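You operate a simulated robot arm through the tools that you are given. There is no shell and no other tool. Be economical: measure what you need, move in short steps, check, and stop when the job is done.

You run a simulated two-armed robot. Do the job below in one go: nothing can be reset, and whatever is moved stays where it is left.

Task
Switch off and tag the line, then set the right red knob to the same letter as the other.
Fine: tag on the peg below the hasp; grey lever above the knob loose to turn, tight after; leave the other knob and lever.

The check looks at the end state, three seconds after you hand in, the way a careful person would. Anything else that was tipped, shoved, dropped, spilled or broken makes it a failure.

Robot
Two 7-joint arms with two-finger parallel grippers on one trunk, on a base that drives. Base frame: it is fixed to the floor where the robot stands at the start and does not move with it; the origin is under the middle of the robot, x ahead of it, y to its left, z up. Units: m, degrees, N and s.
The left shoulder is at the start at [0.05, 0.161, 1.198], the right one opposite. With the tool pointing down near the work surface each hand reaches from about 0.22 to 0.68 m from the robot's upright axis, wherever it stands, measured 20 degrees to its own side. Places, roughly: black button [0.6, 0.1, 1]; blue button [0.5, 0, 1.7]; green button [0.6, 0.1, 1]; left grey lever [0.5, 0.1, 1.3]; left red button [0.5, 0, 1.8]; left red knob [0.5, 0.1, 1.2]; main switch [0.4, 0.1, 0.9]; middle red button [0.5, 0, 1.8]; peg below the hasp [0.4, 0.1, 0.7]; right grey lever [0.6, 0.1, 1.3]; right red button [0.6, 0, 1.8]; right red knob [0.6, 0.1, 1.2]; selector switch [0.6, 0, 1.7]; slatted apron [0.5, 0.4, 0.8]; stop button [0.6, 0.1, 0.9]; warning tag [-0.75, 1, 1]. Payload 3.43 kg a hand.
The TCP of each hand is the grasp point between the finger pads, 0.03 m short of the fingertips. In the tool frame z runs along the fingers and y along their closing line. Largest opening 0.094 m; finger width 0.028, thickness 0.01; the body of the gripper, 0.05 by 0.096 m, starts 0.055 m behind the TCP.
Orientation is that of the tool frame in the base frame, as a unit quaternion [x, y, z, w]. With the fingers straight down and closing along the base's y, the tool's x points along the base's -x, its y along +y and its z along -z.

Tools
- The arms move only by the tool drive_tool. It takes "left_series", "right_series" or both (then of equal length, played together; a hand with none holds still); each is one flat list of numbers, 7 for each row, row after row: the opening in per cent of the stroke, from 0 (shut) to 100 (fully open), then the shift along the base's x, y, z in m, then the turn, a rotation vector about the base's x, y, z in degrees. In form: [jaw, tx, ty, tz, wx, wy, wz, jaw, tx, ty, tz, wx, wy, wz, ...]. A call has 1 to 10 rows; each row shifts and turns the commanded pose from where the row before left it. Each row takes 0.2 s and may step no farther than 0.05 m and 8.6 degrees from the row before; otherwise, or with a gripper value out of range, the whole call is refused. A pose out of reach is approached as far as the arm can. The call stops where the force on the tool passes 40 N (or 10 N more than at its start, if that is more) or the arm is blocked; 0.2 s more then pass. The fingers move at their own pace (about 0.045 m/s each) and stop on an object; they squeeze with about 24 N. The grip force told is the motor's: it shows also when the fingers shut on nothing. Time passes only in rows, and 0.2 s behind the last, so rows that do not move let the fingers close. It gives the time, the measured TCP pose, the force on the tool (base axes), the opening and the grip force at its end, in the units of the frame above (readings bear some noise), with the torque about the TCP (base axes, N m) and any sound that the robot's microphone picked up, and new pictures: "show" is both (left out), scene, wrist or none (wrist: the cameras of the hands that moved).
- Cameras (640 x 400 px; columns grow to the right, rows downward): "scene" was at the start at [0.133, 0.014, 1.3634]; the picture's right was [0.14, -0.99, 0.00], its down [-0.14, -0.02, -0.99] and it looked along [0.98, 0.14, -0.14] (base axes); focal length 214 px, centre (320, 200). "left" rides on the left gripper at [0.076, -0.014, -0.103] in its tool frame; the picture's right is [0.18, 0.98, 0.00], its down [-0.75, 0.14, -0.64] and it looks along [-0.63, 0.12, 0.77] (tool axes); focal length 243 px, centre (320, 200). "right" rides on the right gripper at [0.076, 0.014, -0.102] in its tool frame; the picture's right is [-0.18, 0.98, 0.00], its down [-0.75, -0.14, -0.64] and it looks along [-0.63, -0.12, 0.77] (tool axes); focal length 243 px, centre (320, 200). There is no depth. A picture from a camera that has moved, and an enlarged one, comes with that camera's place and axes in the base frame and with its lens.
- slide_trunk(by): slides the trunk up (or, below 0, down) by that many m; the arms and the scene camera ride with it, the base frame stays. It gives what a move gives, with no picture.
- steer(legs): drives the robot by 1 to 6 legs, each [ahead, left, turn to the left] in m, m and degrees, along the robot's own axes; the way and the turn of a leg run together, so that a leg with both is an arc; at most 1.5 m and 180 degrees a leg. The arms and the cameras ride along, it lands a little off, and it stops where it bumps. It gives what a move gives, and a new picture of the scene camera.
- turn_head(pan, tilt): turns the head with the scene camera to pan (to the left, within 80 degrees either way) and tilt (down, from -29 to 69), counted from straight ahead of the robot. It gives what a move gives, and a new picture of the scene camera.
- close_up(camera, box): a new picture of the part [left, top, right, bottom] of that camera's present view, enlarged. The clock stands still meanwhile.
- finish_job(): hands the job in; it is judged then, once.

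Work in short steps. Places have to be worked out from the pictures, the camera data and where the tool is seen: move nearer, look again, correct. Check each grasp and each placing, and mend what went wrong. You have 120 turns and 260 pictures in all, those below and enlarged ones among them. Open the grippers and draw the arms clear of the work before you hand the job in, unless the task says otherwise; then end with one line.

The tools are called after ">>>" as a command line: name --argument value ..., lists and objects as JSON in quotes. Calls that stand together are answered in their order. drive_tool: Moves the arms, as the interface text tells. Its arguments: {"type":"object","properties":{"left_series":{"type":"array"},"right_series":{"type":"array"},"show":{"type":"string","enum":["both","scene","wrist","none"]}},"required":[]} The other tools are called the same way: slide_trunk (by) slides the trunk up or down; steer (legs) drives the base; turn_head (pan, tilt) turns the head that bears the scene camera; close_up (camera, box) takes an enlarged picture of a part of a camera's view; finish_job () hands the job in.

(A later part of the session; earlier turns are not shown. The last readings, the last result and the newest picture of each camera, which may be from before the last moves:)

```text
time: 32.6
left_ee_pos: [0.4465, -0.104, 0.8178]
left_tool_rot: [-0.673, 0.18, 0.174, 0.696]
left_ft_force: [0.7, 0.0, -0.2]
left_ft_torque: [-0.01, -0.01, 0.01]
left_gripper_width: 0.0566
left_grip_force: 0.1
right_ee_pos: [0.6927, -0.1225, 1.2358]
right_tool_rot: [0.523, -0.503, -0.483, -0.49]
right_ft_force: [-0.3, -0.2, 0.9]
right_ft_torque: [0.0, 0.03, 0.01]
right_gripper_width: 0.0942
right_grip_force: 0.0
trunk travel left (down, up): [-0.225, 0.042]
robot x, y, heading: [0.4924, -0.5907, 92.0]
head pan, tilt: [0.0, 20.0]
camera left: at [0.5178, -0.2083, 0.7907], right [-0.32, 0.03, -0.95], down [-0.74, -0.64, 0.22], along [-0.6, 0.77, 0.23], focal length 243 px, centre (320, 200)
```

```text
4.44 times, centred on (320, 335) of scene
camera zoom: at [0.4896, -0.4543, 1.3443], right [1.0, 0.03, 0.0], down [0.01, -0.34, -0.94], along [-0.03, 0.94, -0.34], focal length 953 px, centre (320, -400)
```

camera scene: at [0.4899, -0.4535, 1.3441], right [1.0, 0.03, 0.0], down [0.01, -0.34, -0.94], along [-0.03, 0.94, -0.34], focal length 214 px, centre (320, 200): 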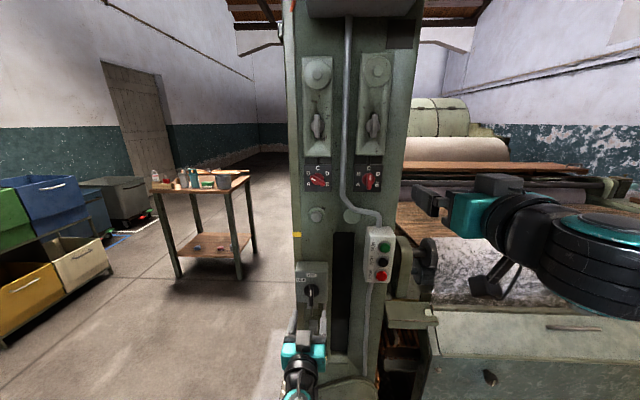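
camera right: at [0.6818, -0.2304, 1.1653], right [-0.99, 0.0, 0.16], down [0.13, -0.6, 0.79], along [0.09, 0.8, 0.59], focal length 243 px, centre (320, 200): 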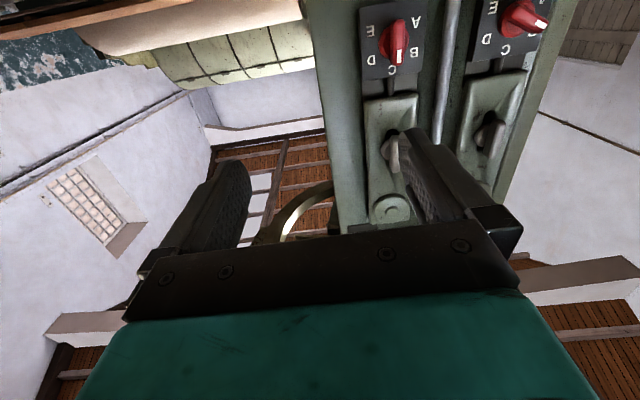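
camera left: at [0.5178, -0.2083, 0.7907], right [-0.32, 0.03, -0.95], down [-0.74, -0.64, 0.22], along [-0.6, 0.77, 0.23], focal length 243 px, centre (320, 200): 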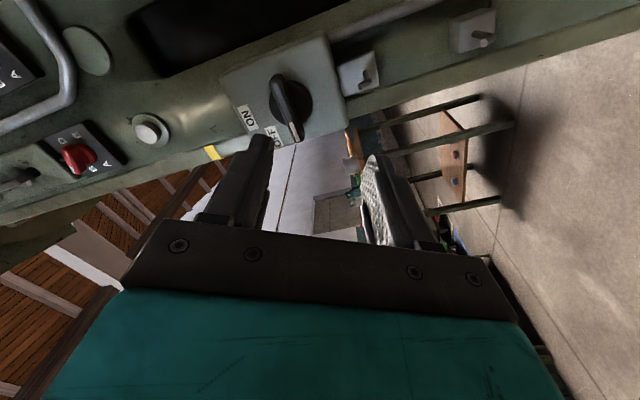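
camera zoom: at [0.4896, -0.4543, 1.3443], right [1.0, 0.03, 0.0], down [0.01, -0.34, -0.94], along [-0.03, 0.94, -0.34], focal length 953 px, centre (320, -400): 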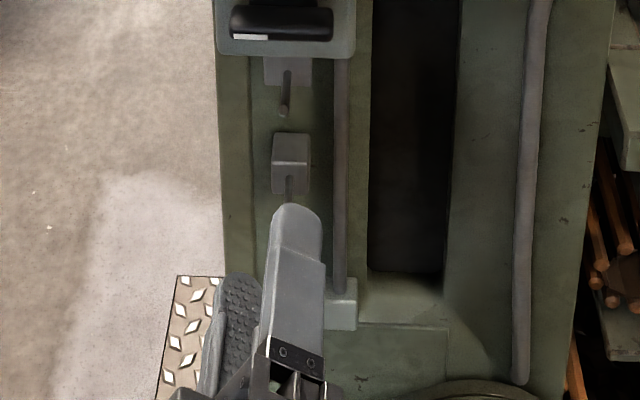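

The handle rests fully at OFF. Next the tag: I roll the left hand back and point it down again, and tuck the right hand back a little for driving.

>>> drive_tool --left_series '[60, 0, -0.03, 0.03, 0, 8.5, 0, 60, 0, -0.03, 0.03, 0, 8.5, 0, 60, 0, 0, 0.03, 0, 8.5, 0, 60, 0, 0, 0.03, 0, 8.5, 0, 60, 0, 0, 0.03, 0, 8.5, 0, 60, 0, 0, 0.03, 0, 8.5, 0, 60, 0, 0, 0.03, 0, 8, 0, 60, 0, 0, 0.03, 0, 0, 0, 60, 0, 0, 0.03, 0, 0, 0, 60, 0, 0, 0.03, 0, 0, 0]' --right_series '[100, 0, -0.02, 0, 0, 0, 0, 100, 0, -0.02, 0, 0, 0, 0, 100, 0, -0.02, 0, 0, 0, 0, 100, 0, -0.02, 0, 0, 0, 0, 100, 0, -0.02, 0, 0, 0, 0, 100, 0, 0, 0, 0, 0, 0, 100, 0, 0, 0, 0, 0, 0, 100, 0, 0, 0, 0, 0, 0, 100, 0, 0, 0, 0, 0, 0, 100, 0, 0, 0, 0, 0, 0]' --show "none"

>>> drive_tool --left_series '[60, 0, 0, 0, -8.6, 0, 0, 60, 0, 0, 0, -8.6, 0, 0, 60, 0, 0, 0, -8.6, 0, 0, 60, 0, 0, 0, -8.6, 0, 0, 60, 0, 0, 0, -8.6, 0, 0, 60, 0, 0, 0, -8.6, 0, 0, 60, 0, 0, 0, -8.6, 0, 0, 60, 0, 0, 0, -8.6, 0, 0, 60, 0, 0, 0, -8.6, 0, 0, 60, 0, 0, 0, -8.6, 0, 0]' --show "scene"

```text
time: 34.3
left_ee_pos: [0.4141, -0.1573, 1.0009]
left_tool_rot: [-0.463, 0.533, 0.524, 0.476]
left_ft_force: [-0.2, -0.1, -0.9]
left_ft_torque: [-0.02, 0.01, -0.01]
left_gripper_width: 0.0561
left_grip_force: 0.0
right_ee_pos: [0.6879, -0.1284, 1.2489]
right_tool_rot: [0.523, -0.504, -0.482, -0.49]
right_ft_force: [0.2, 0.2, -0.5]
right_ft_torque: [0.02, 0.0, -0.01]
right_gripper_width: 0.0939
right_grip_force: 0.1
right hand out of reach, approached as far as the arm can: row 1, 2, 3, 4, 5
trunk travel left (down, up): [-0.225, 0.042]
robot x, y, heading: [0.4983, -0.5851, 92.1]
head pan, tilt: [0.0, 20.0]
stopped in row 8 (left hand): the arm was blocked; the commanded pose is now the measured one
```

```text
time: 35.2
left_ee_pos: [0.38, -0.1566, 0.9794]
left_tool_rot: [-0.54, 0.674, 0.414, 0.287]
left_ft_force: [0.3, 1.0, 0.8]
left_ft_torque: [-0.01, -0.01, 0.01]
left_gripper_width: 0.0565
left_grip_force: 0.1
right_ee_pos: [0.6874, -0.1272, 1.2497]
right_tool_rot: [0.524, -0.503, -0.483, -0.49]
right_ft_force: [-0.2, 0.3, -0.2]
right_ft_torque: [-0.03, -0.03, 0.02]
right_gripper_width: 0.0941
right_grip_force: 0.0
trunk travel left (down, up): [-0.225, 0.042]
robot x, y, heading: [0.4933, -0.5863, 91.9]
head pan, tilt: [0.0, 20.0]
stopped in row 4 (left hand): the arm was blocked; the commanded pose is now the measured one
camera scene: at [0.4897, -0.4539, 1.3442], right [1.0, 0.03, 0.0], down [0.01, -0.34, -0.94], along [-0.03, 0.94, -0.34], focal length 214 px, centre (320, 200)
```

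scene: 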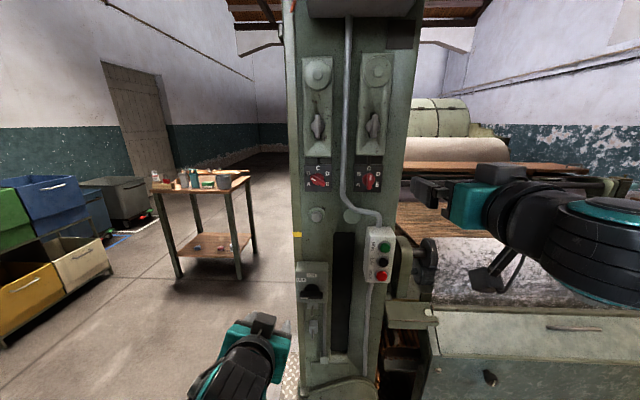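

The left arm was blocked, probably elbow against the own body. I move the hand outward left and keep pitching down.

>>> drive_tool --left_series '[60, -0.04, 0, 0.0, 0, 0, 0, 60, -0.04, 0, 0.0, 0, 0, 0, 60, -0.03, 0, 0, -8.6, 0, 0, 60, 0, 0, 0, -8.6, 0, 0, 60, 0, 0, 0, -8.6, 0, 0, 60, 0, 0, 0, -8.6, 0, 0, 60, 0, 0, 0, -8.6, 0, 0, 60, 0, 0, 0, -8.6, 0, 0]' --show "wrist"

>>> turn_head --pan 20 --tilt 55

```text
time: 37.0
left_ee_pos: [0.269, -0.1584, 0.9779]
left_tool_rot: [-0.612, 0.787, 0.079, 0.021]
left_ft_force: [-0.5, 0.1, 0.7]
left_ft_torque: [-0.02, 0.01, -0.02]
left_gripper_width: 0.0564
left_grip_force: 0.0
right_ee_pos: [0.6879, -0.1277, 1.2498]
right_tool_rot: [0.523, -0.503, -0.483, -0.49]
right_ft_force: [0.2, -0.2, 0.5]
right_ft_torque: [-0.01, 0.03, -0.01]
right_gripper_width: 0.0937
right_grip_force: 0.0
trunk travel left (down, up): [-0.225, 0.042]
robot x, y, heading: [0.491, -0.5833, 92.2]
head pan, tilt: [0.0, 20.0]
camera left: at [0.2695, -0.2515, 1.068], right [-1.0, 0.06, 0.07], down [0.09, 0.66, 0.74], along [-0.01, 0.75, -0.66], focal length 243 px, centre (320, 200)
```

left: 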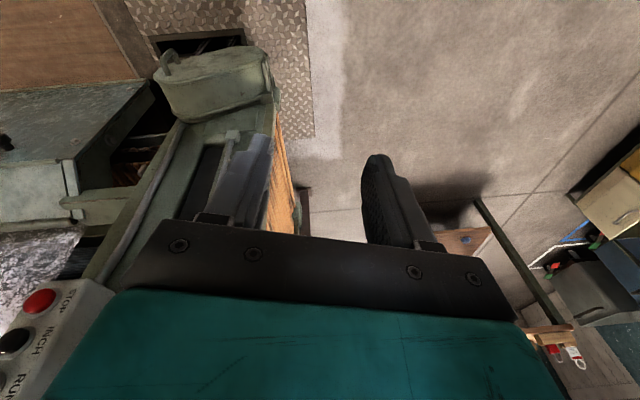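

```text
time: 38.0
left_ee_pos: [0.2694, -0.1585, 0.979]
left_tool_rot: [-0.611, 0.787, 0.079, 0.023]
left_ft_force: [0.2, 0.1, 0.3]
left_ft_torque: [0.0, 0.0, -0.01]
left_gripper_width: 0.0564
left_grip_force: 0.2
right_ee_pos: [0.6884, -0.1281, 1.2484]
right_tool_rot: [0.524, -0.503, -0.483, -0.489]
right_ft_force: [0.4, 0.0, 0.2]
right_ft_torque: [-0.01, -0.02, 0.02]
right_gripper_width: 0.0939
right_grip_force: 0.0
trunk travel left (down, up): [-0.225, 0.042]
robot x, y, heading: [0.4914, -0.586, 92.1]
head pan, tilt: [20.0, 55.0]
camera scene: at [0.4659, -0.4801, 1.2922], right [0.93, 0.37, 0.0], down [0.3, -0.76, -0.57], along [-0.21, 0.53, -0.82], focal length 214 px, centre (320, 200)
```

scene: 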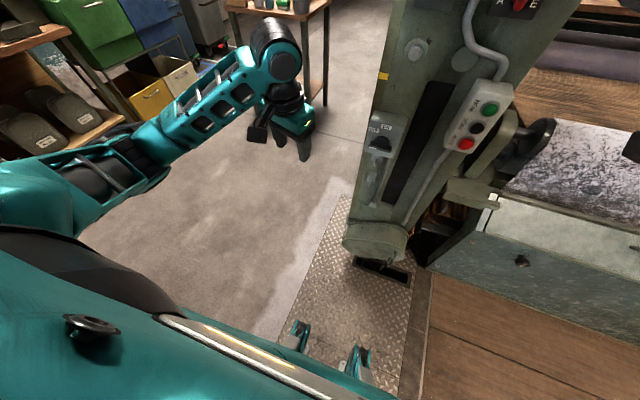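

Left hand now points nearly down. I back a little, strafe left past the column, then drive ahead toward the table and look.

>>> steer --legs '[[-0.08, 0, -2], [0, 1.0, 0]]'

>>> turn_head --pan 10 --tilt 30

```text
time: 47.9
left_ee_pos: [-0.7196, -0.2254, 0.9792]
left_tool_rot: [-0.595, 0.799, 0.079, 0.024]
left_ft_force: [-0.4, 0.9, 0.3]
left_ft_torque: [0.0, 0.0, 0.04]
left_gripper_width: 0.0567
left_grip_force: 0.1
right_ee_pos: [-0.3014, -0.2102, 1.2503]
right_tool_rot: [-0.513, 0.514, 0.472, 0.499]
right_ft_force: [-0.3, 0.9, 0.0]
right_ft_torque: [-0.02, -0.02, 0.02]
right_gripper_width: 0.0941
right_grip_force: 0.0
trunk travel left (down, up): [-0.225, 0.042]
robot x, y, heading: [-0.5138, -0.6641, 89.6]
head pan, tilt: [20.0, 55.0]
camera scene: at [-0.5371, -0.5547, 1.2921], right [0.94, 0.34, 0.0], down [0.27, -0.77, -0.57], along [-0.19, 0.54, -0.82], focal length 214 px, centre (320, 200)
```

scene: 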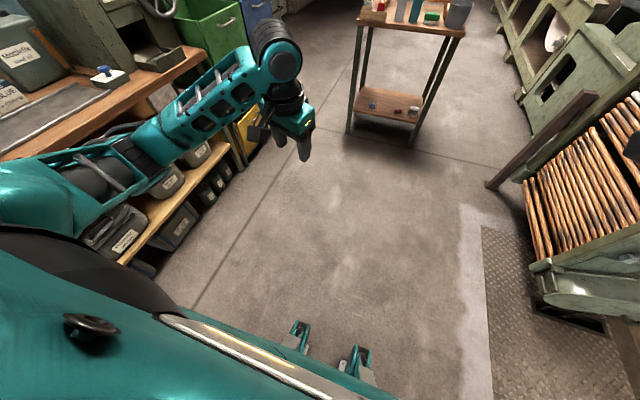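

```text
time: 48.8
left_ee_pos: [-0.7191, -0.2254, 0.9793]
left_tool_rot: [-0.595, 0.799, 0.079, 0.024]
left_ft_force: [-0.2, -1.0, 0.8]
left_ft_torque: [0.0, -0.03, -0.04]
left_gripper_width: 0.0566
left_grip_force: 0.0
right_ee_pos: [-0.3, -0.2112, 1.2493]
right_tool_rot: [-0.513, 0.514, 0.473, 0.499]
right_ft_force: [0.9, 0.5, -0.2]
right_ft_torque: [-0.02, 0.0, 0.03]
right_gripper_width: 0.0941
right_grip_force: 0.0
trunk travel left (down, up): [-0.225, 0.042]
robot x, y, heading: [-0.5149, -0.6619, 89.6]
head pan, tilt: [10.0, 30.0]
camera scene: at [-0.528, -0.5334, 1.3281], right [0.99, 0.17, 0.0], down [0.08, -0.49, -0.87], along [-0.14, 0.85, -0.5], focal length 214 px, centre (320, 200)
```

scene: 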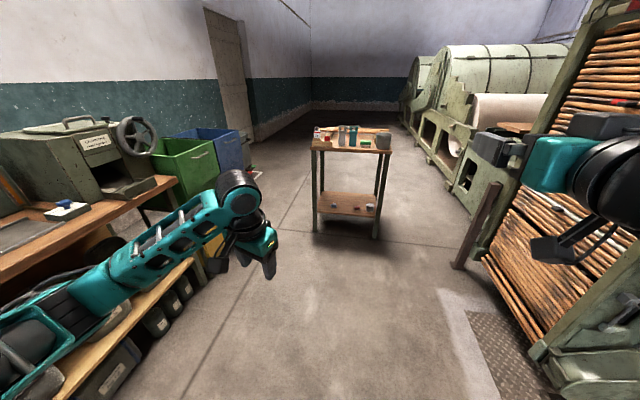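

Path ahead is clear. I shift slightly right and drive ahead to about 0.7 m from the table.

>>> steer --legs '[[0, -0.06, 0], [0.85, 0, 0]]'

>>> turn_head --pan 25 --tilt 28

```text
time: 54.1
left_ee_pos: [-0.6397, 0.6247, 0.978]
left_tool_rot: [-0.59, 0.803, 0.079, 0.025]
left_ft_force: [-0.7, -0.5, 0.8]
left_ft_torque: [0.01, -0.01, 0.0]
left_gripper_width: 0.0565
left_grip_force: 0.0
right_ee_pos: [-0.2222, 0.6335, 1.2505]
right_tool_rot: [-0.509, 0.518, 0.468, 0.503]
right_ft_force: [-0.4, -0.6, -0.2]
right_ft_torque: [0.0, 0.02, -0.01]
right_gripper_width: 0.094
right_grip_force: 0.1
trunk travel left (down, up): [-0.225, 0.042]
robot x, y, heading: [-0.4417, 0.1823, 88.9]
head pan, tilt: [10.0, 30.0]
camera scene: at [-0.4526, 0.3144, 1.3281], right [0.99, 0.15, 0.0], down [0.08, -0.49, -0.87], along [-0.13, 0.86, -0.5], focal length 214 px, centre (320, 200)
```

scene: 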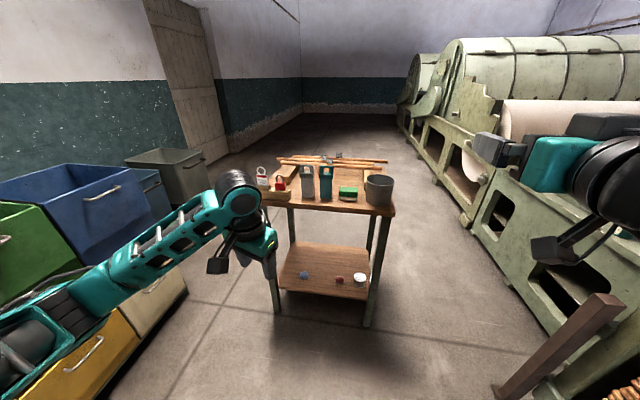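

```text
time: 54.8
left_ee_pos: [-0.64, 0.6251, 0.9783]
left_tool_rot: [-0.59, 0.803, 0.078, 0.025]
left_ft_force: [0.0, -0.8, 0.5]
left_ft_torque: [-0.02, 0.01, 0.02]
left_gripper_width: 0.0565
left_grip_force: 0.1
right_ee_pos: [-0.2221, 0.6339, 1.2499]
right_tool_rot: [-0.509, 0.518, 0.469, 0.503]
right_ft_force: [0.5, -0.1, 0.4]
right_ft_torque: [0.02, 0.02, -0.02]
right_gripper_width: 0.0938
right_grip_force: 0.1
trunk travel left (down, up): [-0.225, 0.042]
robot x, y, heading: [-0.4405, 0.1869, 88.8]
head pan, tilt: [25.0, 28.0]
camera scene: at [-0.4755, 0.3083, 1.3313], right [0.92, 0.4, 0.0], down [0.19, -0.43, -0.88], along [-0.36, 0.81, -0.47], focal length 214 px, centre (320, 200)
```

scene: 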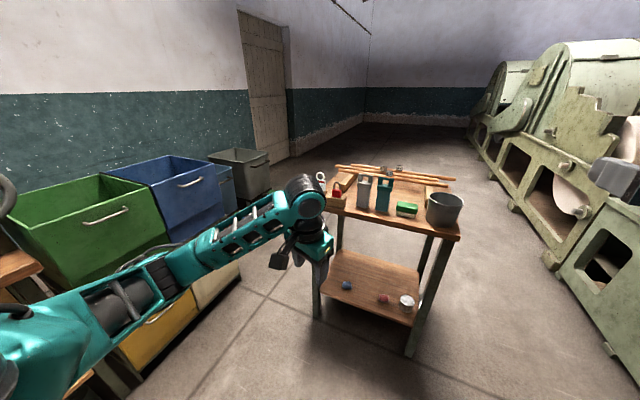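

I raise the left hand above table items and correct its tilt, then look at the tag.

>>> drive_tool --left_series '[100, 0, 0, 0.05, -8, 0, 0, 100, 0, 0, 0.05, 0, 0, 0, 100, 0, 0, 0.05, 0, 0, 0, 100, 0, 0, 0.04, 0, 0, 0]' --show "both"

>>> close_up --camera "scene" --box '[280, 150, 400, 230]'

```text
time: 55.8
left_ee_pos: [-0.6392, 0.6235, 1.1666]
left_tool_rot: [-0.59, 0.807, 0.022, -0.017]
left_ft_force: [0.7, -0.6, 1.1]
left_ft_torque: [0.04, 0.02, 0.02]
left_gripper_width: 0.0941
left_grip_force: 0.0
right_ee_pos: [-0.2199, 0.6332, 1.2505]
right_tool_rot: [-0.51, 0.517, 0.469, 0.502]
right_ft_force: [-0.7, 0.7, 0.3]
right_ft_torque: [0.01, 0.03, -0.01]
right_gripper_width: 0.0939
right_grip_force: 0.2
trunk travel left (down, up): [-0.225, 0.042]
robot x, y, heading: [-0.4404, 0.1839, 88.9]
head pan, tilt: [25.0, 28.0]
camera scene: at [-0.4753, 0.3079, 1.3313], right [0.92, 0.4, 0.0], down [0.19, -0.43, -0.88], along [-0.36, 0.81, -0.47], focal length 214 px, centre (320, 200)
camera left: at [-0.6443, 0.544, 1.2692], right [-0.99, 0.12, 0.05], down [0.13, 0.75, 0.65], along [0.04, 0.65, -0.76], focal length 243 px, centre (320, 200)
```

scene: 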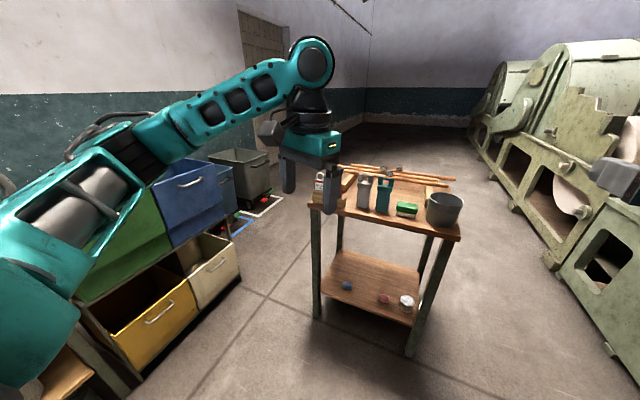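
left: 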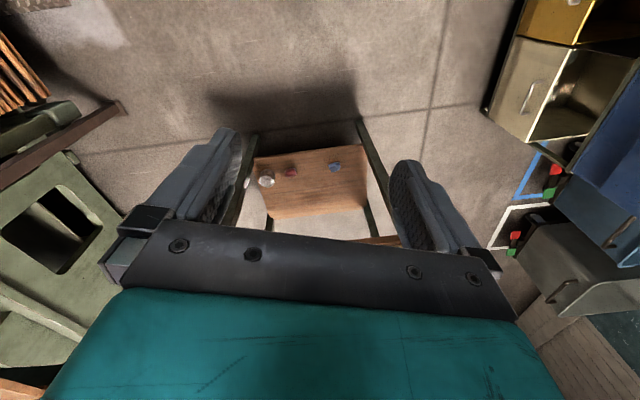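

```text
5.00 times, centred on (340, 190) of scene
camera zoom: at [-0.4753, 0.3079, 1.3313], right [0.92, 0.4, 0.0], down [0.19, -0.43, -0.88], along [-0.36, 0.81, -0.47], focal length 1072 px, centre (220, 250)
```

zoom: 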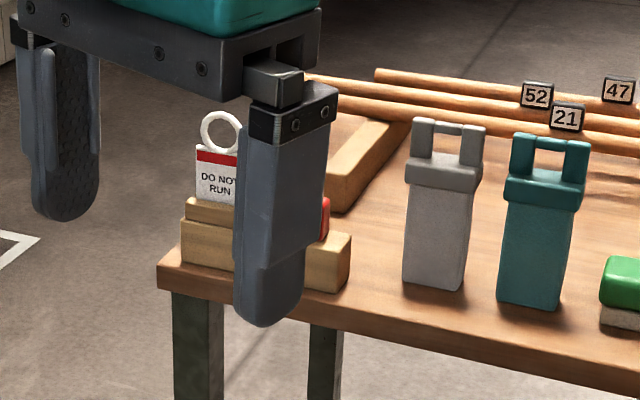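

Triangulating from two views, the tag's ring is near (-0.84, 1.14, 0.97) and the table top at z≈0.82. I drive closer so the tag falls in the left hand's range.

>>> steer --legs '[[0.3, 0.12, 0]]'

>>> turn_head --pan 15 --tilt 40

```text
time: 58.0
left_ee_pos: [-0.7531, 0.9379, 1.1672]
left_tool_rot: [-0.59, 0.807, 0.023, -0.016]
left_ft_force: [-0.6, -0.3, -0.6]
left_ft_torque: [-0.03, 0.02, 0.03]
left_gripper_width: 0.0938
left_grip_force: 0.1
right_ee_pos: [-0.3349, 0.9473, 1.2503]
right_tool_rot: [-0.509, 0.518, 0.468, 0.503]
right_ft_force: [-0.1, 0.3, -1.0]
right_ft_torque: [-0.01, -0.03, 0.01]
right_gripper_width: 0.0939
right_grip_force: 0.0
trunk travel left (down, up): [-0.225, 0.042]
robot x, y, heading: [-0.5533, 0.497, 88.7]
head pan, tilt: [25.0, 28.0]
camera scene: at [-0.5886, 0.6224, 1.3313], right [0.91, 0.4, 0.0], down [0.19, -0.43, -0.88], along [-0.36, 0.81, -0.47], focal length 214 px, centre (320, 200)
```

scene: 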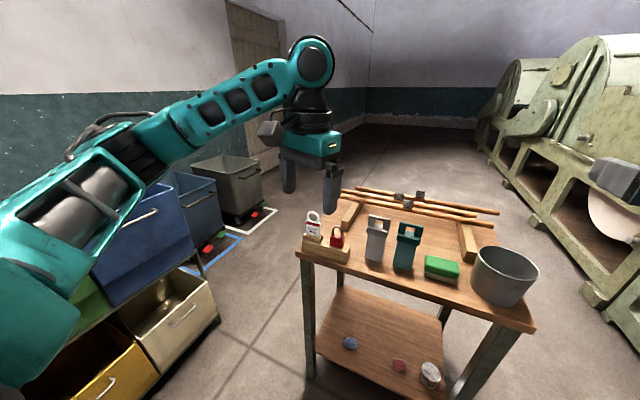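

```text
time: 58.8
left_ee_pos: [-0.7512, 0.9371, 1.1677]
left_tool_rot: [-0.591, 0.806, 0.022, -0.017]
left_ft_force: [-0.9, 1.3, 0.0]
left_ft_torque: [0.03, 0.02, 0.01]
left_gripper_width: 0.0939
left_grip_force: 0.1
right_ee_pos: [-0.3351, 0.9475, 1.2486]
right_tool_rot: [-0.51, 0.517, 0.47, 0.502]
right_ft_force: [0.0, 1.0, -0.8]
right_ft_torque: [-0.02, -0.01, 0.01]
right_gripper_width: 0.0939
right_grip_force: 0.0
trunk travel left (down, up): [-0.225, 0.042]
robot x, y, heading: [-0.5517, 0.4968, 88.7]
head pan, tilt: [15.0, 40.0]
camera scene: at [-0.5719, 0.621, 1.3129], right [0.97, 0.24, 0.0], down [0.15, -0.62, -0.77], along [-0.18, 0.74, -0.64], focal length 214 px, centre (320, 200)
```

scene: 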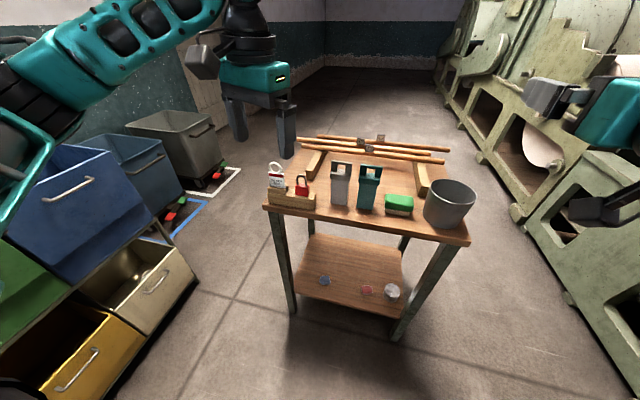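

>>> close_up --camera "scene" --box '[250, 150, 330, 220]'

```text
5.71 times, centred on (290, 185) of scene
camera zoom: at [-0.5719, 0.621, 1.3129], right [0.97, 0.24, 0.0], down [0.15, -0.62, -0.77], along [-0.18, 0.74, -0.64], focal length 1226 px, centre (491, 286)
```

zoom: 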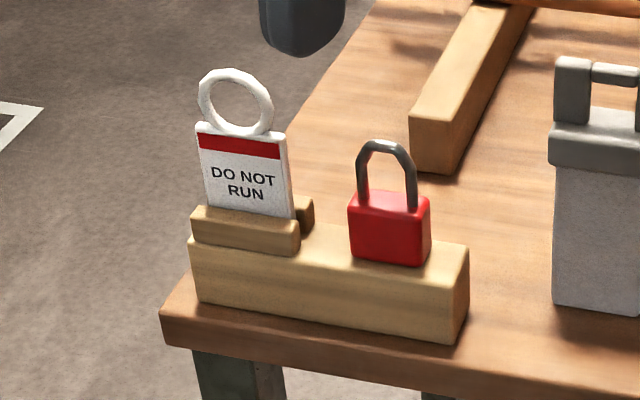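

The tag stands upright with its plate facing -y, ring centre ≈ (-0.834, 1.129, 0.975), ring about 4 cm across. I'll pinch the ring's upper-left rim with the fingers closing along y, so I first yaw the left hand -72°, well above the table.

>>> drive_tool --left_series '[100, -0.01, 0, 0, 0, 0, -8.1, 100, -0.01, 0, 0, 0, 0, -8.1, 100, -0.01, 0, 0, 0, 0, -8.1, 100, -0.01, 0, 0, 0, 0, -8.1, 100, -0.01, 0, 0, 0, 0, -8.1, 100, -0.01, 0, 0, 0, 0, -8.1, 100, -0.01, 0, 0, 0, 0, -8.1, 100, -0.01, 0, 0, 0, 0, -8.1, 100, -0.01, 0, 0, 0, 0, -8.0]' --show "scene"

```text
time: 60.8
left_ee_pos: [-0.8428, 0.9375, 1.1674]
left_tool_rot: [0.005, 1.0, 0.029, -0.001]
left_ft_force: [0.6, -0.1, -0.2]
left_ft_torque: [0.01, 0.0, -0.01]
left_gripper_width: 0.0943
left_grip_force: 0.0
right_ee_pos: [-0.3343, 0.9461, 1.2494]
right_tool_rot: [-0.509, 0.518, 0.468, 0.503]
right_ft_force: [1.0, 0.3, 1.3]
right_ft_torque: [-0.02, 0.02, 0.02]
right_gripper_width: 0.0939
right_grip_force: 0.2
trunk travel left (down, up): [-0.225, 0.042]
robot x, y, heading: [-0.5524, 0.4997, 88.9]
head pan, tilt: [15.0, 40.0]
camera scene: at [-0.572, 0.621, 1.3128], right [0.97, 0.24, 0.0], down [0.15, -0.62, -0.77], along [-0.18, 0.74, -0.64], focal length 214 px, centre (320, 200)
```

scene: 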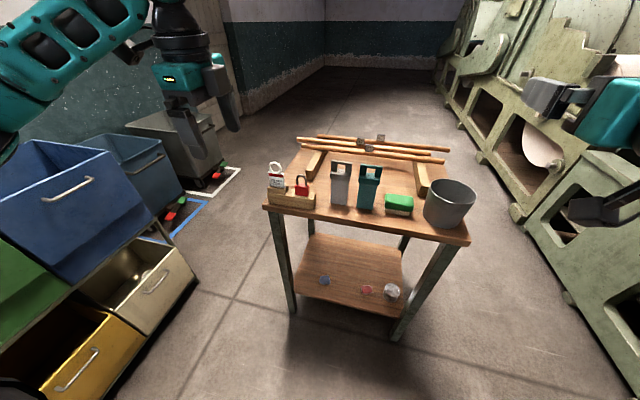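

Yaw is right; now I take out the 3° pitch and tilt the tool -45° about y (pointing right-down), moving left of the tag.

>>> drive_tool --left_series '[100, -0.02, 0, 0, -3.3, 0, 0, 100, -0.02, 0, 0, 0, -7.5, 0, 100, -0.02, 0, 0, 0, -7.5, 0, 100, -0.02, 0, 0, 0, -7.5, 0, 100, -0.02, 0, 0, 0, -7.5, 0, 100, 0, 0, 0, 0, -7.5, 0, 100, 0, 0, 0, 0, -7.5, 0]' --show "both"

```text
time: 62.4
left_ee_pos: [-0.9428, 0.9371, 1.1673]
left_tool_rot: [0.004, 0.924, 0.001, 0.384]
left_ft_force: [0.1, -0.3, -0.4]
left_ft_torque: [-0.01, 0.0, 0.01]
left_gripper_width: 0.0938
left_grip_force: 0.0
right_ee_pos: [-0.3354, 0.9481, 1.2496]
right_tool_rot: [-0.509, 0.518, 0.469, 0.503]
right_ft_force: [0.1, 0.2, 0.5]
right_ft_torque: [0.02, 0.02, 0.0]
right_gripper_width: 0.0938
right_grip_force: 0.1
trunk travel left (down, up): [-0.225, 0.042]
robot x, y, heading: [-0.5543, 0.5019, 88.8]
head pan, tilt: [15.0, 40.0]
camera scene: at [-0.5722, 0.6211, 1.3128], right [0.97, 0.24, 0.0], down [0.15, -0.62, -0.77], along [-0.18, 0.74, -0.64], focal length 214 px, centre (320, 200)
camera left: at [-1.0701, 0.9235, 1.1856], right [-0.12, 0.98, -0.13], down [0.08, 0.14, 0.99], along [0.99, 0.11, -0.09], focal length 243 px, centre (320, 200)
```

scene: 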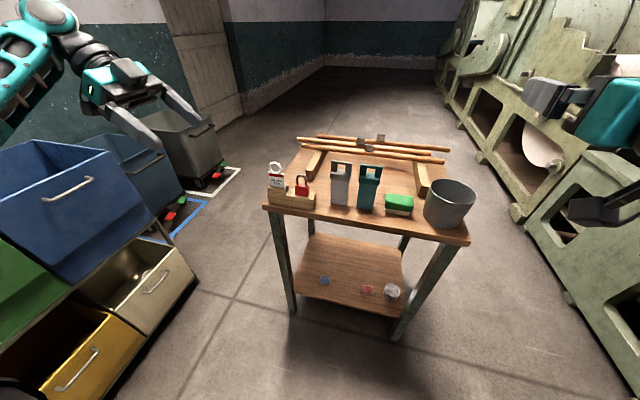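
left: 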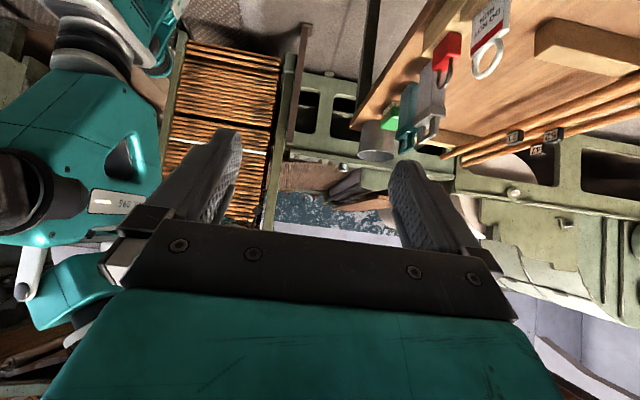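

Orientation is exact, and the left camera's ray agrees: ring ≈ (-0.834, 1.12–1.13, 0.978). I move to a pre-grasp point 10 cm up-left of the ring.

>>> drive_tool --left_series '[100, 0, 0.045, 0, 0, 0, 0, 100, 0, 0.045, 0, 0, 0, 0, 100, 0, 0.045, 0, 0, 0, 0, 100, 0.01, 0.04, 0, 0, 0, 0, 100, 0, 0.01, -0.045, 0, 0, 0, 100, 0, 0, -0.045, 0, 0, 0]' --show "both"

>>> close_up --camera "left" --box '[220, 0, 440, 140]'

>>> close_up --camera "scene" --box '[220, 120, 330, 220]'

```text
time: 63.8
left_ee_pos: [-0.9271, 1.0808, 1.0707]
left_tool_rot: [0.004, 0.924, 0.001, 0.384]
left_ft_force: [-0.4, -0.5, -0.3]
left_ft_torque: [0.0, 0.04, 0.0]
left_gripper_width: 0.094
left_grip_force: 0.0
left hand out of reach, approached as far as the arm can: row 3, 4
right_ee_pos: [-0.335, 0.9472, 1.2489]
right_tool_rot: [-0.511, 0.517, 0.469, 0.502]
right_ft_force: [-0.3, -0.3, 0.1]
right_ft_torque: [0.02, 0.01, -0.03]
right_gripper_width: 0.0939
right_grip_force: 0.0
trunk travel left (down, up): [-0.225, 0.042]
robot x, y, heading: [-0.554, 0.4978, 88.9]
head pan, tilt: [15.0, 40.0]
camera scene: at [-0.5726, 0.6211, 1.3129], right [0.97, 0.24, 0.0], down [0.15, -0.62, -0.77], along [-0.18, 0.74, -0.64], focal length 214 px, centre (320, 200)
camera left: at [-1.0544, 1.0663, 1.0891], right [-0.12, 0.98, -0.13], down [0.08, 0.14, 0.99], along [0.99, 0.11, -0.1], focal length 243 px, centre (320, 200)
```

scene: 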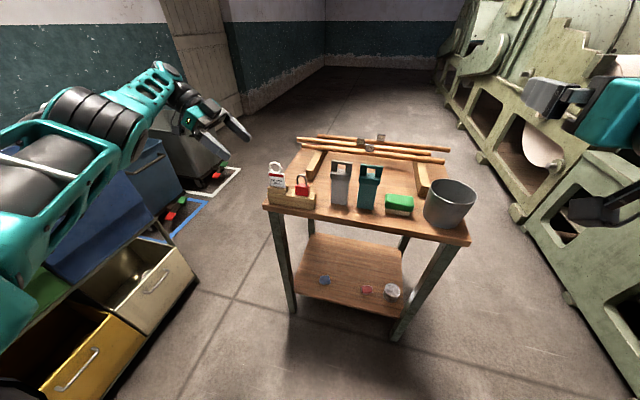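
left: 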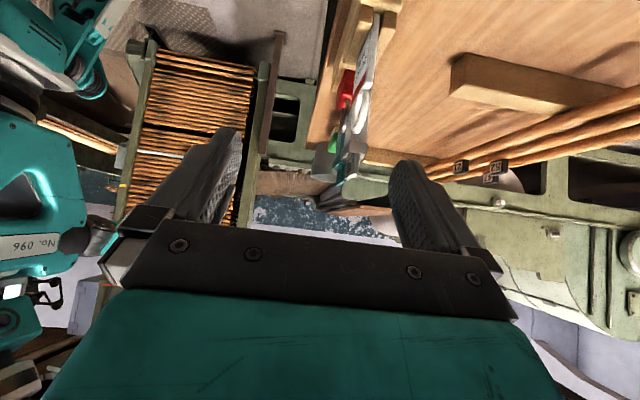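

```text
2.86 times, centred on (330, 70) of left
camera zoom: at [-1.0544, 1.0663, 1.0891], right [-0.12, 0.98, -0.13], down [0.08, 0.14, 0.99], along [0.99, 0.11, -0.1], focal length 693 px, centre (291, 571)
```

zoom: 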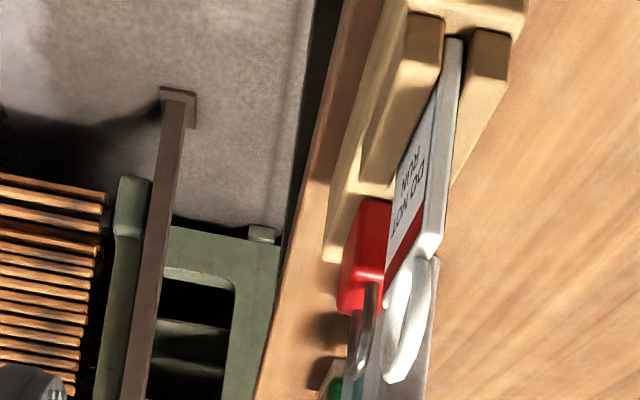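

```text
4.00 times, centred on (275, 170) of scene
camera zoom: at [-0.5726, 0.6211, 1.3129], right [0.97, 0.24, 0.0], down [0.15, -0.62, -0.77], along [-0.18, 0.74, -0.64], focal length 858 px, centre (500, 320)
```

zoom: 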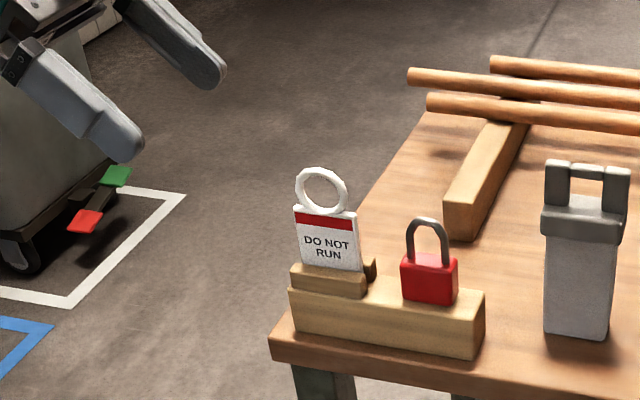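

The arm is at its stretch limit in y; the ring sits at y≈1.119. I drive the base a bit ahead and left.

>>> steer --legs '[[0.08, 0.04, 0]]'

```text
time: 64.9
left_ee_pos: [-0.9658, 1.1622, 1.0712]
left_tool_rot: [0.004, 0.924, 0.0, 0.382]
left_ft_force: [0.6, 0.0, -1.4]
left_ft_torque: [0.0, 0.01, -0.02]
left_gripper_width: 0.0937
left_grip_force: 0.1
right_ee_pos: [-0.374, 1.0286, 1.2501]
right_tool_rot: [-0.511, 0.517, 0.469, 0.502]
right_ft_force: [0.4, 0.3, -0.2]
right_ft_torque: [0.02, 0.0, -0.02]
right_gripper_width: 0.0943
right_grip_force: 0.1
trunk travel left (down, up): [-0.225, 0.042]
robot x, y, heading: [-0.5923, 0.5768, 88.9]
head pan, tilt: [15.0, 40.0]
camera scene: at [-0.6107, 0.7026, 1.3127], right [0.97, 0.24, 0.0], down [0.15, -0.62, -0.77], along [-0.18, 0.74, -0.64], focal length 214 px, centre (320, 200)
```

scene: 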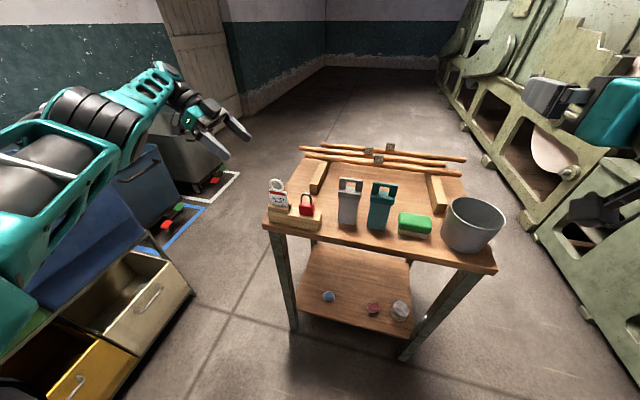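

I bring the hand to y≈1.119 on the approach line with a smaller opening and look.

>>> drive_tool --left_series '[45, 0.03, -0.022, 0.005, 0, 0, 0, 45, 0.023, -0.021, -0.02, 0, 0, 0, 45, 0.015, 0, -0.015, 0, 0, 0]' --show "both"

>>> close_up --camera "left" --box '[220, 0, 440, 140]'

>>> close_up --camera "scene" --box '[220, 120, 330, 220]'

```text
time: 65.7
left_ee_pos: [-0.8968, 1.1163, 1.0408]
left_tool_rot: [0.001, 0.924, 0.001, 0.383]
left_ft_force: [0.0, 0.0, 0.5]
left_ft_torque: [0.03, 0.0, 0.03]
left_gripper_width: 0.0424
left_grip_force: 0.1
right_ee_pos: [-0.3729, 1.0296, 1.2505]
right_tool_rot: [-0.51, 0.518, 0.469, 0.502]
right_ft_force: [-0.4, 0.2, -0.3]
right_ft_torque: [-0.01, -0.01, 0.03]
right_gripper_width: 0.094
right_grip_force: 0.1
trunk travel left (down, up): [-0.225, 0.042]
robot x, y, heading: [-0.5897, 0.5841, 88.7]
head pan, tilt: [15.0, 40.0]
camera scene: at [-0.61, 0.702, 1.3128], right [0.97, 0.24, 0.0], down [0.15, -0.62, -0.77], along [-0.18, 0.74, -0.64], focal length 214 px, centre (320, 200)
camera left: at [-1.0233, 1.1031, 1.0592], right [-0.13, 0.98, -0.13], down [0.08, 0.14, 0.99], along [0.99, 0.11, -0.1], focal length 243 px, centre (320, 200)
```

scene: 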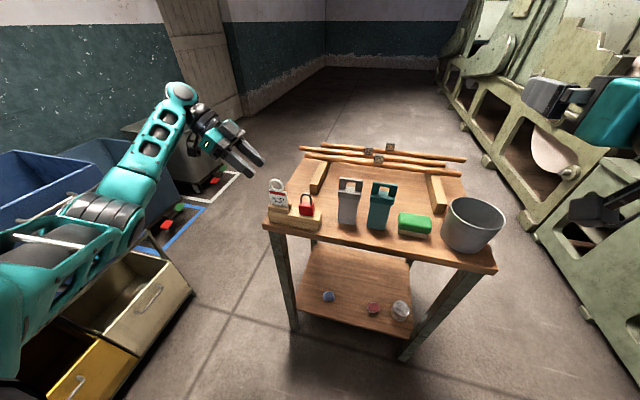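
left: 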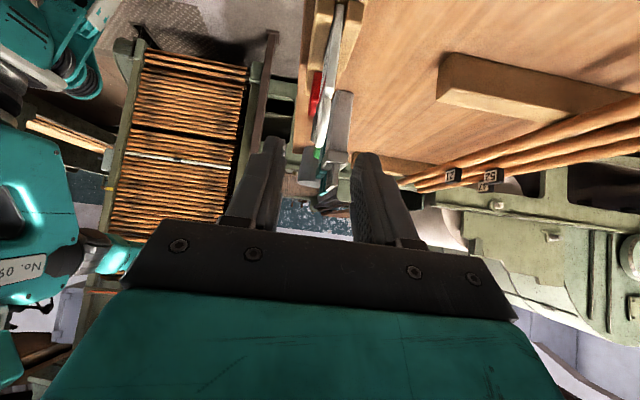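

```text
2.86 times, centred on (330, 70) of left
camera zoom: at [-1.0233, 1.1031, 1.0592], right [-0.13, 0.98, -0.13], down [0.08, 0.14, 0.99], along [0.99, 0.11, -0.1], focal length 693 px, centre (291, 571)
```

zoom: 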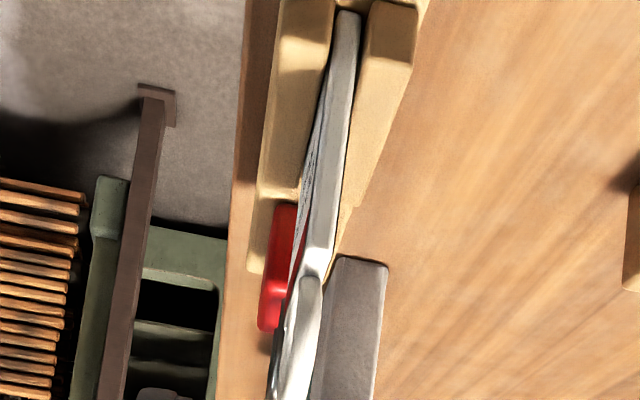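

```text
4.00 times, centred on (275, 170) of scene
camera zoom: at [-0.61, 0.702, 1.3128], right [0.97, 0.24, 0.0], down [0.15, -0.62, -0.77], along [-0.18, 0.74, -0.64], focal length 858 px, centre (500, 320)
```

zoom: 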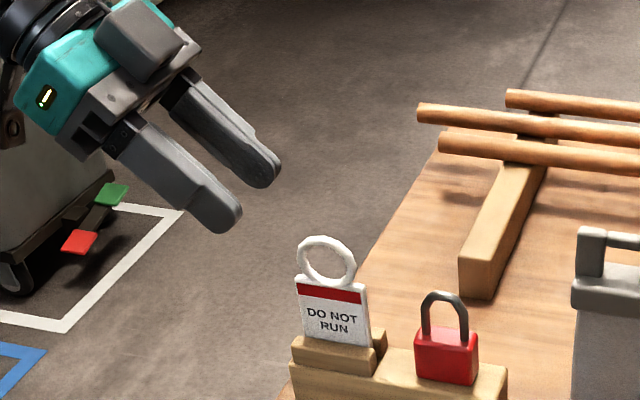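

Ring centre ≈ (-0.834, 1.118, 0.976), hand aligned. I advance 5 cm along the tool axis and close on the rim.

>>> drive_tool --left_series '[45, 0.018, 0.002, -0.018, 0, 0, 0, 45, 0.017, 0, -0.018, 0, 0, 0, 45, 0, 0, 0, 0, 0, 0]' --show "both"

>>> close_up --camera "scene" --box '[220, 130, 330, 230]'

>>> close_up --camera "left" --box '[220, 0, 440, 240]'

```text
time: 66.5
left_ee_pos: [-0.8603, 1.1213, 1.0049]
left_tool_rot: [0.004, 0.924, 0.001, 0.383]
left_ft_force: [-0.3, 0.3, -1.1]
left_ft_torque: [0.01, 0.03, 0.02]
left_gripper_width: 0.0422
left_grip_force: 0.0
right_ee_pos: [-0.3726, 1.0288, 1.2504]
right_tool_rot: [-0.51, 0.517, 0.469, 0.502]
right_ft_force: [0.6, 0.4, 0.0]
right_ft_torque: [0.0, -0.01, -0.04]
right_gripper_width: 0.0938
right_grip_force: 0.0
trunk travel left (down, up): [-0.225, 0.042]
robot x, y, heading: [-0.5906, 0.5807, 88.6]
head pan, tilt: [15.0, 40.0]
camera scene: at [-0.6103, 0.7017, 1.3128], right [0.97, 0.24, 0.0], down [0.15, -0.62, -0.77], along [-0.18, 0.74, -0.64], focal length 214 px, centre (320, 200)
camera left: at [-0.9879, 1.1064, 1.0236], right [-0.12, 0.98, -0.13], down [0.08, 0.14, 0.99], along [0.99, 0.11, -0.1], focal length 243 px, centre (320, 200)
```

scene: 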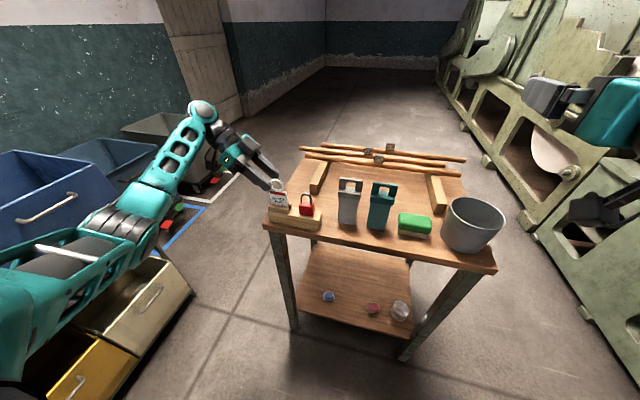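
left: 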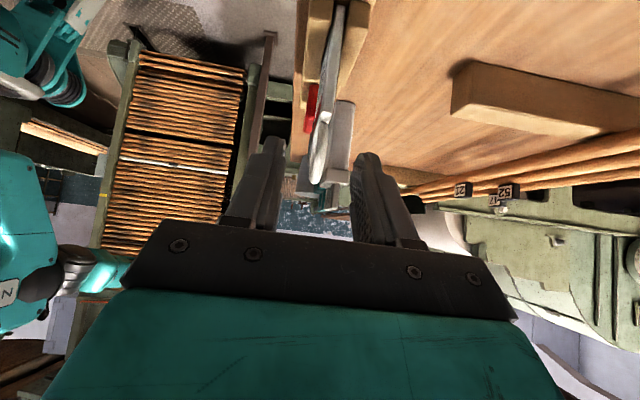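

```text
4.00 times, centred on (275, 180) of scene
camera zoom: at [-0.6103, 0.7017, 1.3128], right [0.97, 0.24, 0.0], down [0.15, -0.62, -0.77], along [-0.18, 0.74, -0.64], focal length 858 px, centre (500, 280)
```

zoom: 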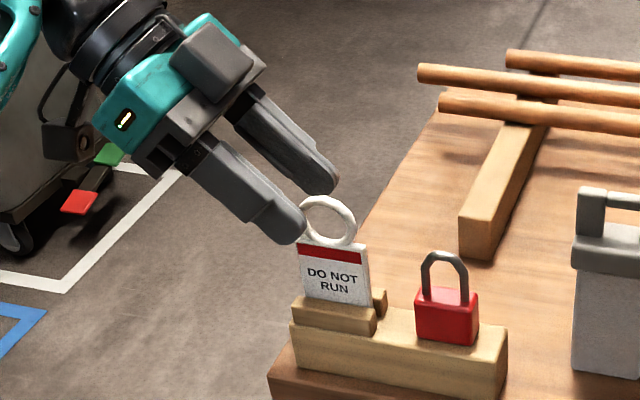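

```text
1.67 times, centred on (330, 120) of left
camera zoom: at [-0.9879, 1.1064, 1.0236], right [-0.12, 0.98, -0.13], down [0.08, 0.14, 0.99], along [0.99, 0.11, -0.1], focal length 404 px, centre (303, 333)
```

zoom: 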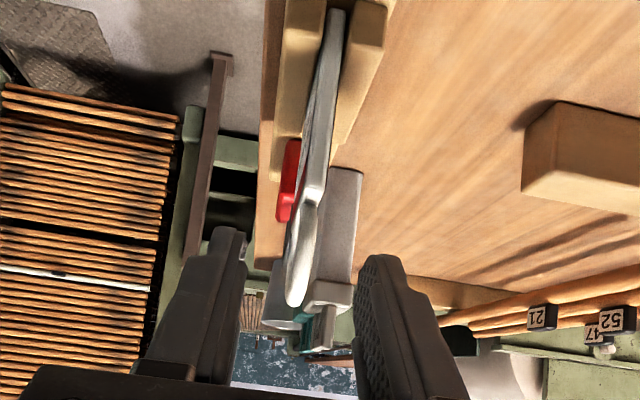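

The fingertips straddle the ring's upper-left rim. I close.

>>> drive_tool --left_series '[0, 0, -0.003, 0, 0, 0, 0, 0, 0, 0, 0, 0, 0, 0, 0, 0, 0, 0, 0, 0, 0, 0, 0, 0, 0, 0, 0, 0]' --show "wrist"

>>> close_up --camera "scene" --box '[240, 150, 320, 230]'

```text
time: 67.5
left_ee_pos: [-0.8618, 1.1186, 1.0046]
left_tool_rot: [0.003, 0.924, 0.001, 0.383]
left_ft_force: [0.7, 1.2, -0.7]
left_ft_torque: [0.04, 0.0, -0.01]
left_gripper_width: 0.0058
left_grip_force: 24.2
right_ee_pos: [-0.3729, 1.028, 1.2496]
right_tool_rot: [-0.51, 0.517, 0.469, 0.502]
right_ft_force: [-0.1, 0.8, 0.6]
right_ft_torque: [-0.03, 0.04, -0.01]
right_gripper_width: 0.0939
right_grip_force: 0.0
trunk travel left (down, up): [-0.225, 0.042]
robot x, y, heading: [-0.5921, 0.5768, 88.8]
head pan, tilt: [15.0, 40.0]
camera left: at [-0.9885, 1.1031, 1.0234], right [-0.12, 0.98, -0.13], down [0.08, 0.14, 0.99], along [0.99, 0.11, -0.1], focal length 243 px, centre (320, 200)
```

left: 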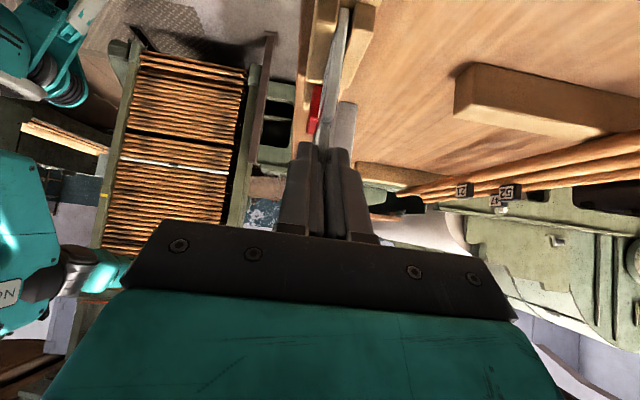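

```text
5.00 times, centred on (280, 190) of scene
camera zoom: at [-0.6102, 0.7018, 1.3128], right [0.97, 0.24, 0.0], down [0.15, -0.62, -0.77], along [-0.18, 0.74, -0.64], focal length 1072 px, centre (520, 250)
```

zoom: 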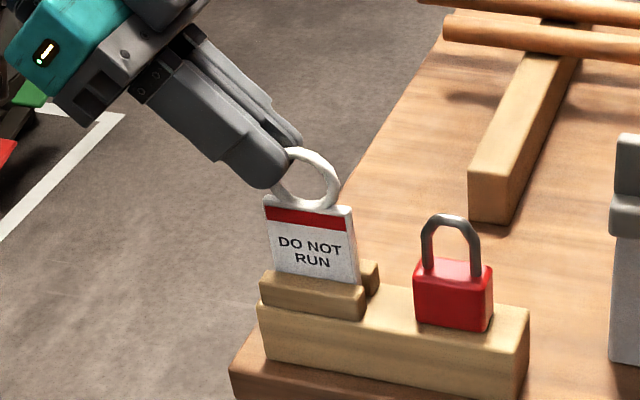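

Held at 5.8 mm, with the hole mostly free. I lift it straight up out of the stand.

>>> drive_tool --left_series '[0, 0, 0, 0.02, 0, 0, 0, 0, 0, 0, 0.03, 0, 0, 0, 0, 0, 0, 0.04, 0, 0, 0, 0, 0, 0, 0.04, 0, 0, 0]' --show "none"

>>> close_up --camera "scene" --box '[220, 100, 340, 240]'

```text
time: 68.5
left_ee_pos: [-0.8599, 1.1168, 1.1378]
left_tool_rot: [0.004, 0.924, 0.001, 0.382]
left_ft_force: [0.1, 0.1, 0.3]
left_ft_torque: [0.02, 0.02, 0.02]
left_gripper_width: 0.0056
left_grip_force: 24.2
right_ee_pos: [-0.3725, 1.0279, 1.25]
right_tool_rot: [-0.509, 0.517, 0.47, 0.503]
right_ft_force: [1.0, 0.5, 0.9]
right_ft_torque: [0.02, -0.03, 0.0]
right_gripper_width: 0.094
right_grip_force: 0.0
trunk travel left (down, up): [-0.225, 0.042]
robot x, y, heading: [-0.5931, 0.5811, 88.9]
head pan, tilt: [15.0, 40.0]
```

```text
2.86 times, centred on (280, 170) of scene
camera zoom: at [-0.6102, 0.7014, 1.3128], right [0.97, 0.24, 0.0], down [0.15, -0.62, -0.77], along [-0.18, 0.74, -0.64], focal length 613 px, centre (434, 286)
```

zoom: 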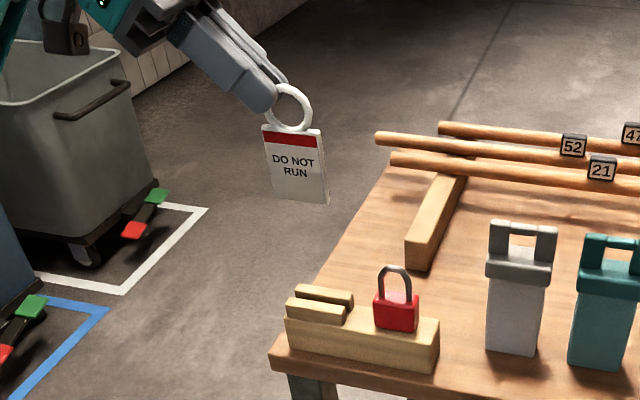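

The tag is out cleanly; the stand and padlock are untouched. I back away from the table, then strafe right to stand in front of the panel.

>>> steer --legs '[[-1.29, 0, 1.1], [0, -1.0, 0]]'

>>> turn_head --pan 0 --tilt 30

```text
time: 82.1
left_ee_pos: [0.0102, -0.2058, 1.1389]
left_tool_rot: [0.015, 0.924, -0.003, 0.383]
left_ft_force: [0.6, -0.2, -0.2]
left_ft_torque: [-0.01, -0.01, -0.02]
left_gripper_width: 0.0058
left_grip_force: 24.3
right_ee_pos: [0.4966, -0.3047, 1.2496]
right_tool_rot: [-0.503, 0.523, 0.463, 0.508]
right_ft_force: [0.3, 0.1, -0.2]
right_ft_torque: [-0.01, 0.0, -0.05]
right_gripper_width: 0.0941
right_grip_force: 0.0
trunk travel left (down, up): [-0.225, 0.042]
robot x, y, heading: [0.2685, -0.7457, 87.3]
head pan, tilt: [15.0, 40.0]
stopped in leg 2: the robot was blocked; the commanded pose is now the measured one
camera scene: at [0.2511, -0.6254, 1.3128], right [0.98, 0.22, 0.0], down [0.14, -0.63, -0.77], along [-0.17, 0.75, -0.64], focal length 214 px, centre (320, 200)
```

scene: 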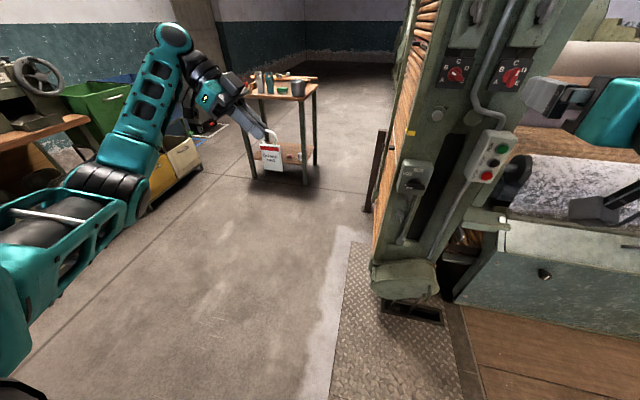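

```text
time: 82.9
left_ee_pos: [0.0107, -0.2059, 1.1372]
left_tool_rot: [0.015, 0.924, -0.003, 0.383]
left_ft_force: [0.8, 0.3, 0.1]
left_ft_torque: [0.0, 0.01, 0.01]
left_gripper_width: 0.0057
left_grip_force: 24.2
right_ee_pos: [0.4957, -0.3053, 1.2498]
right_tool_rot: [-0.504, 0.523, 0.463, 0.508]
right_ft_force: [0.3, 0.1, 0.7]
right_ft_torque: [-0.01, 0.01, 0.01]
right_gripper_width: 0.094
right_grip_force: 0.1
trunk travel left (down, up): [-0.225, 0.042]
robot x, y, heading: [0.2669, -0.7486, 87.4]
head pan, tilt: [0.0, 30.0]
camera scene: at [0.2734, -0.6181, 1.3281], right [1.0, -0.04, 0.0], down [-0.02, -0.5, -0.87], along [0.04, 0.86, -0.5], focal length 214 px, centre (320, 200)
```

scene: 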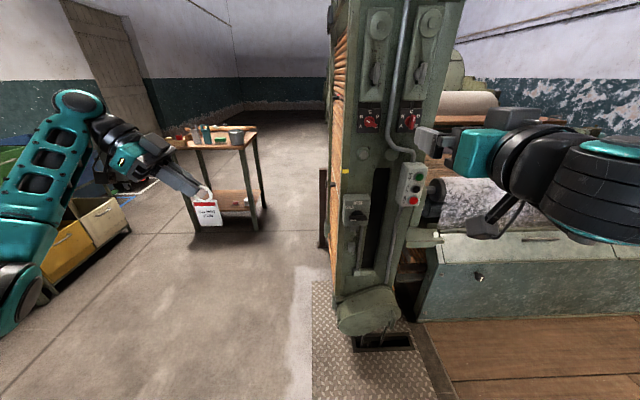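

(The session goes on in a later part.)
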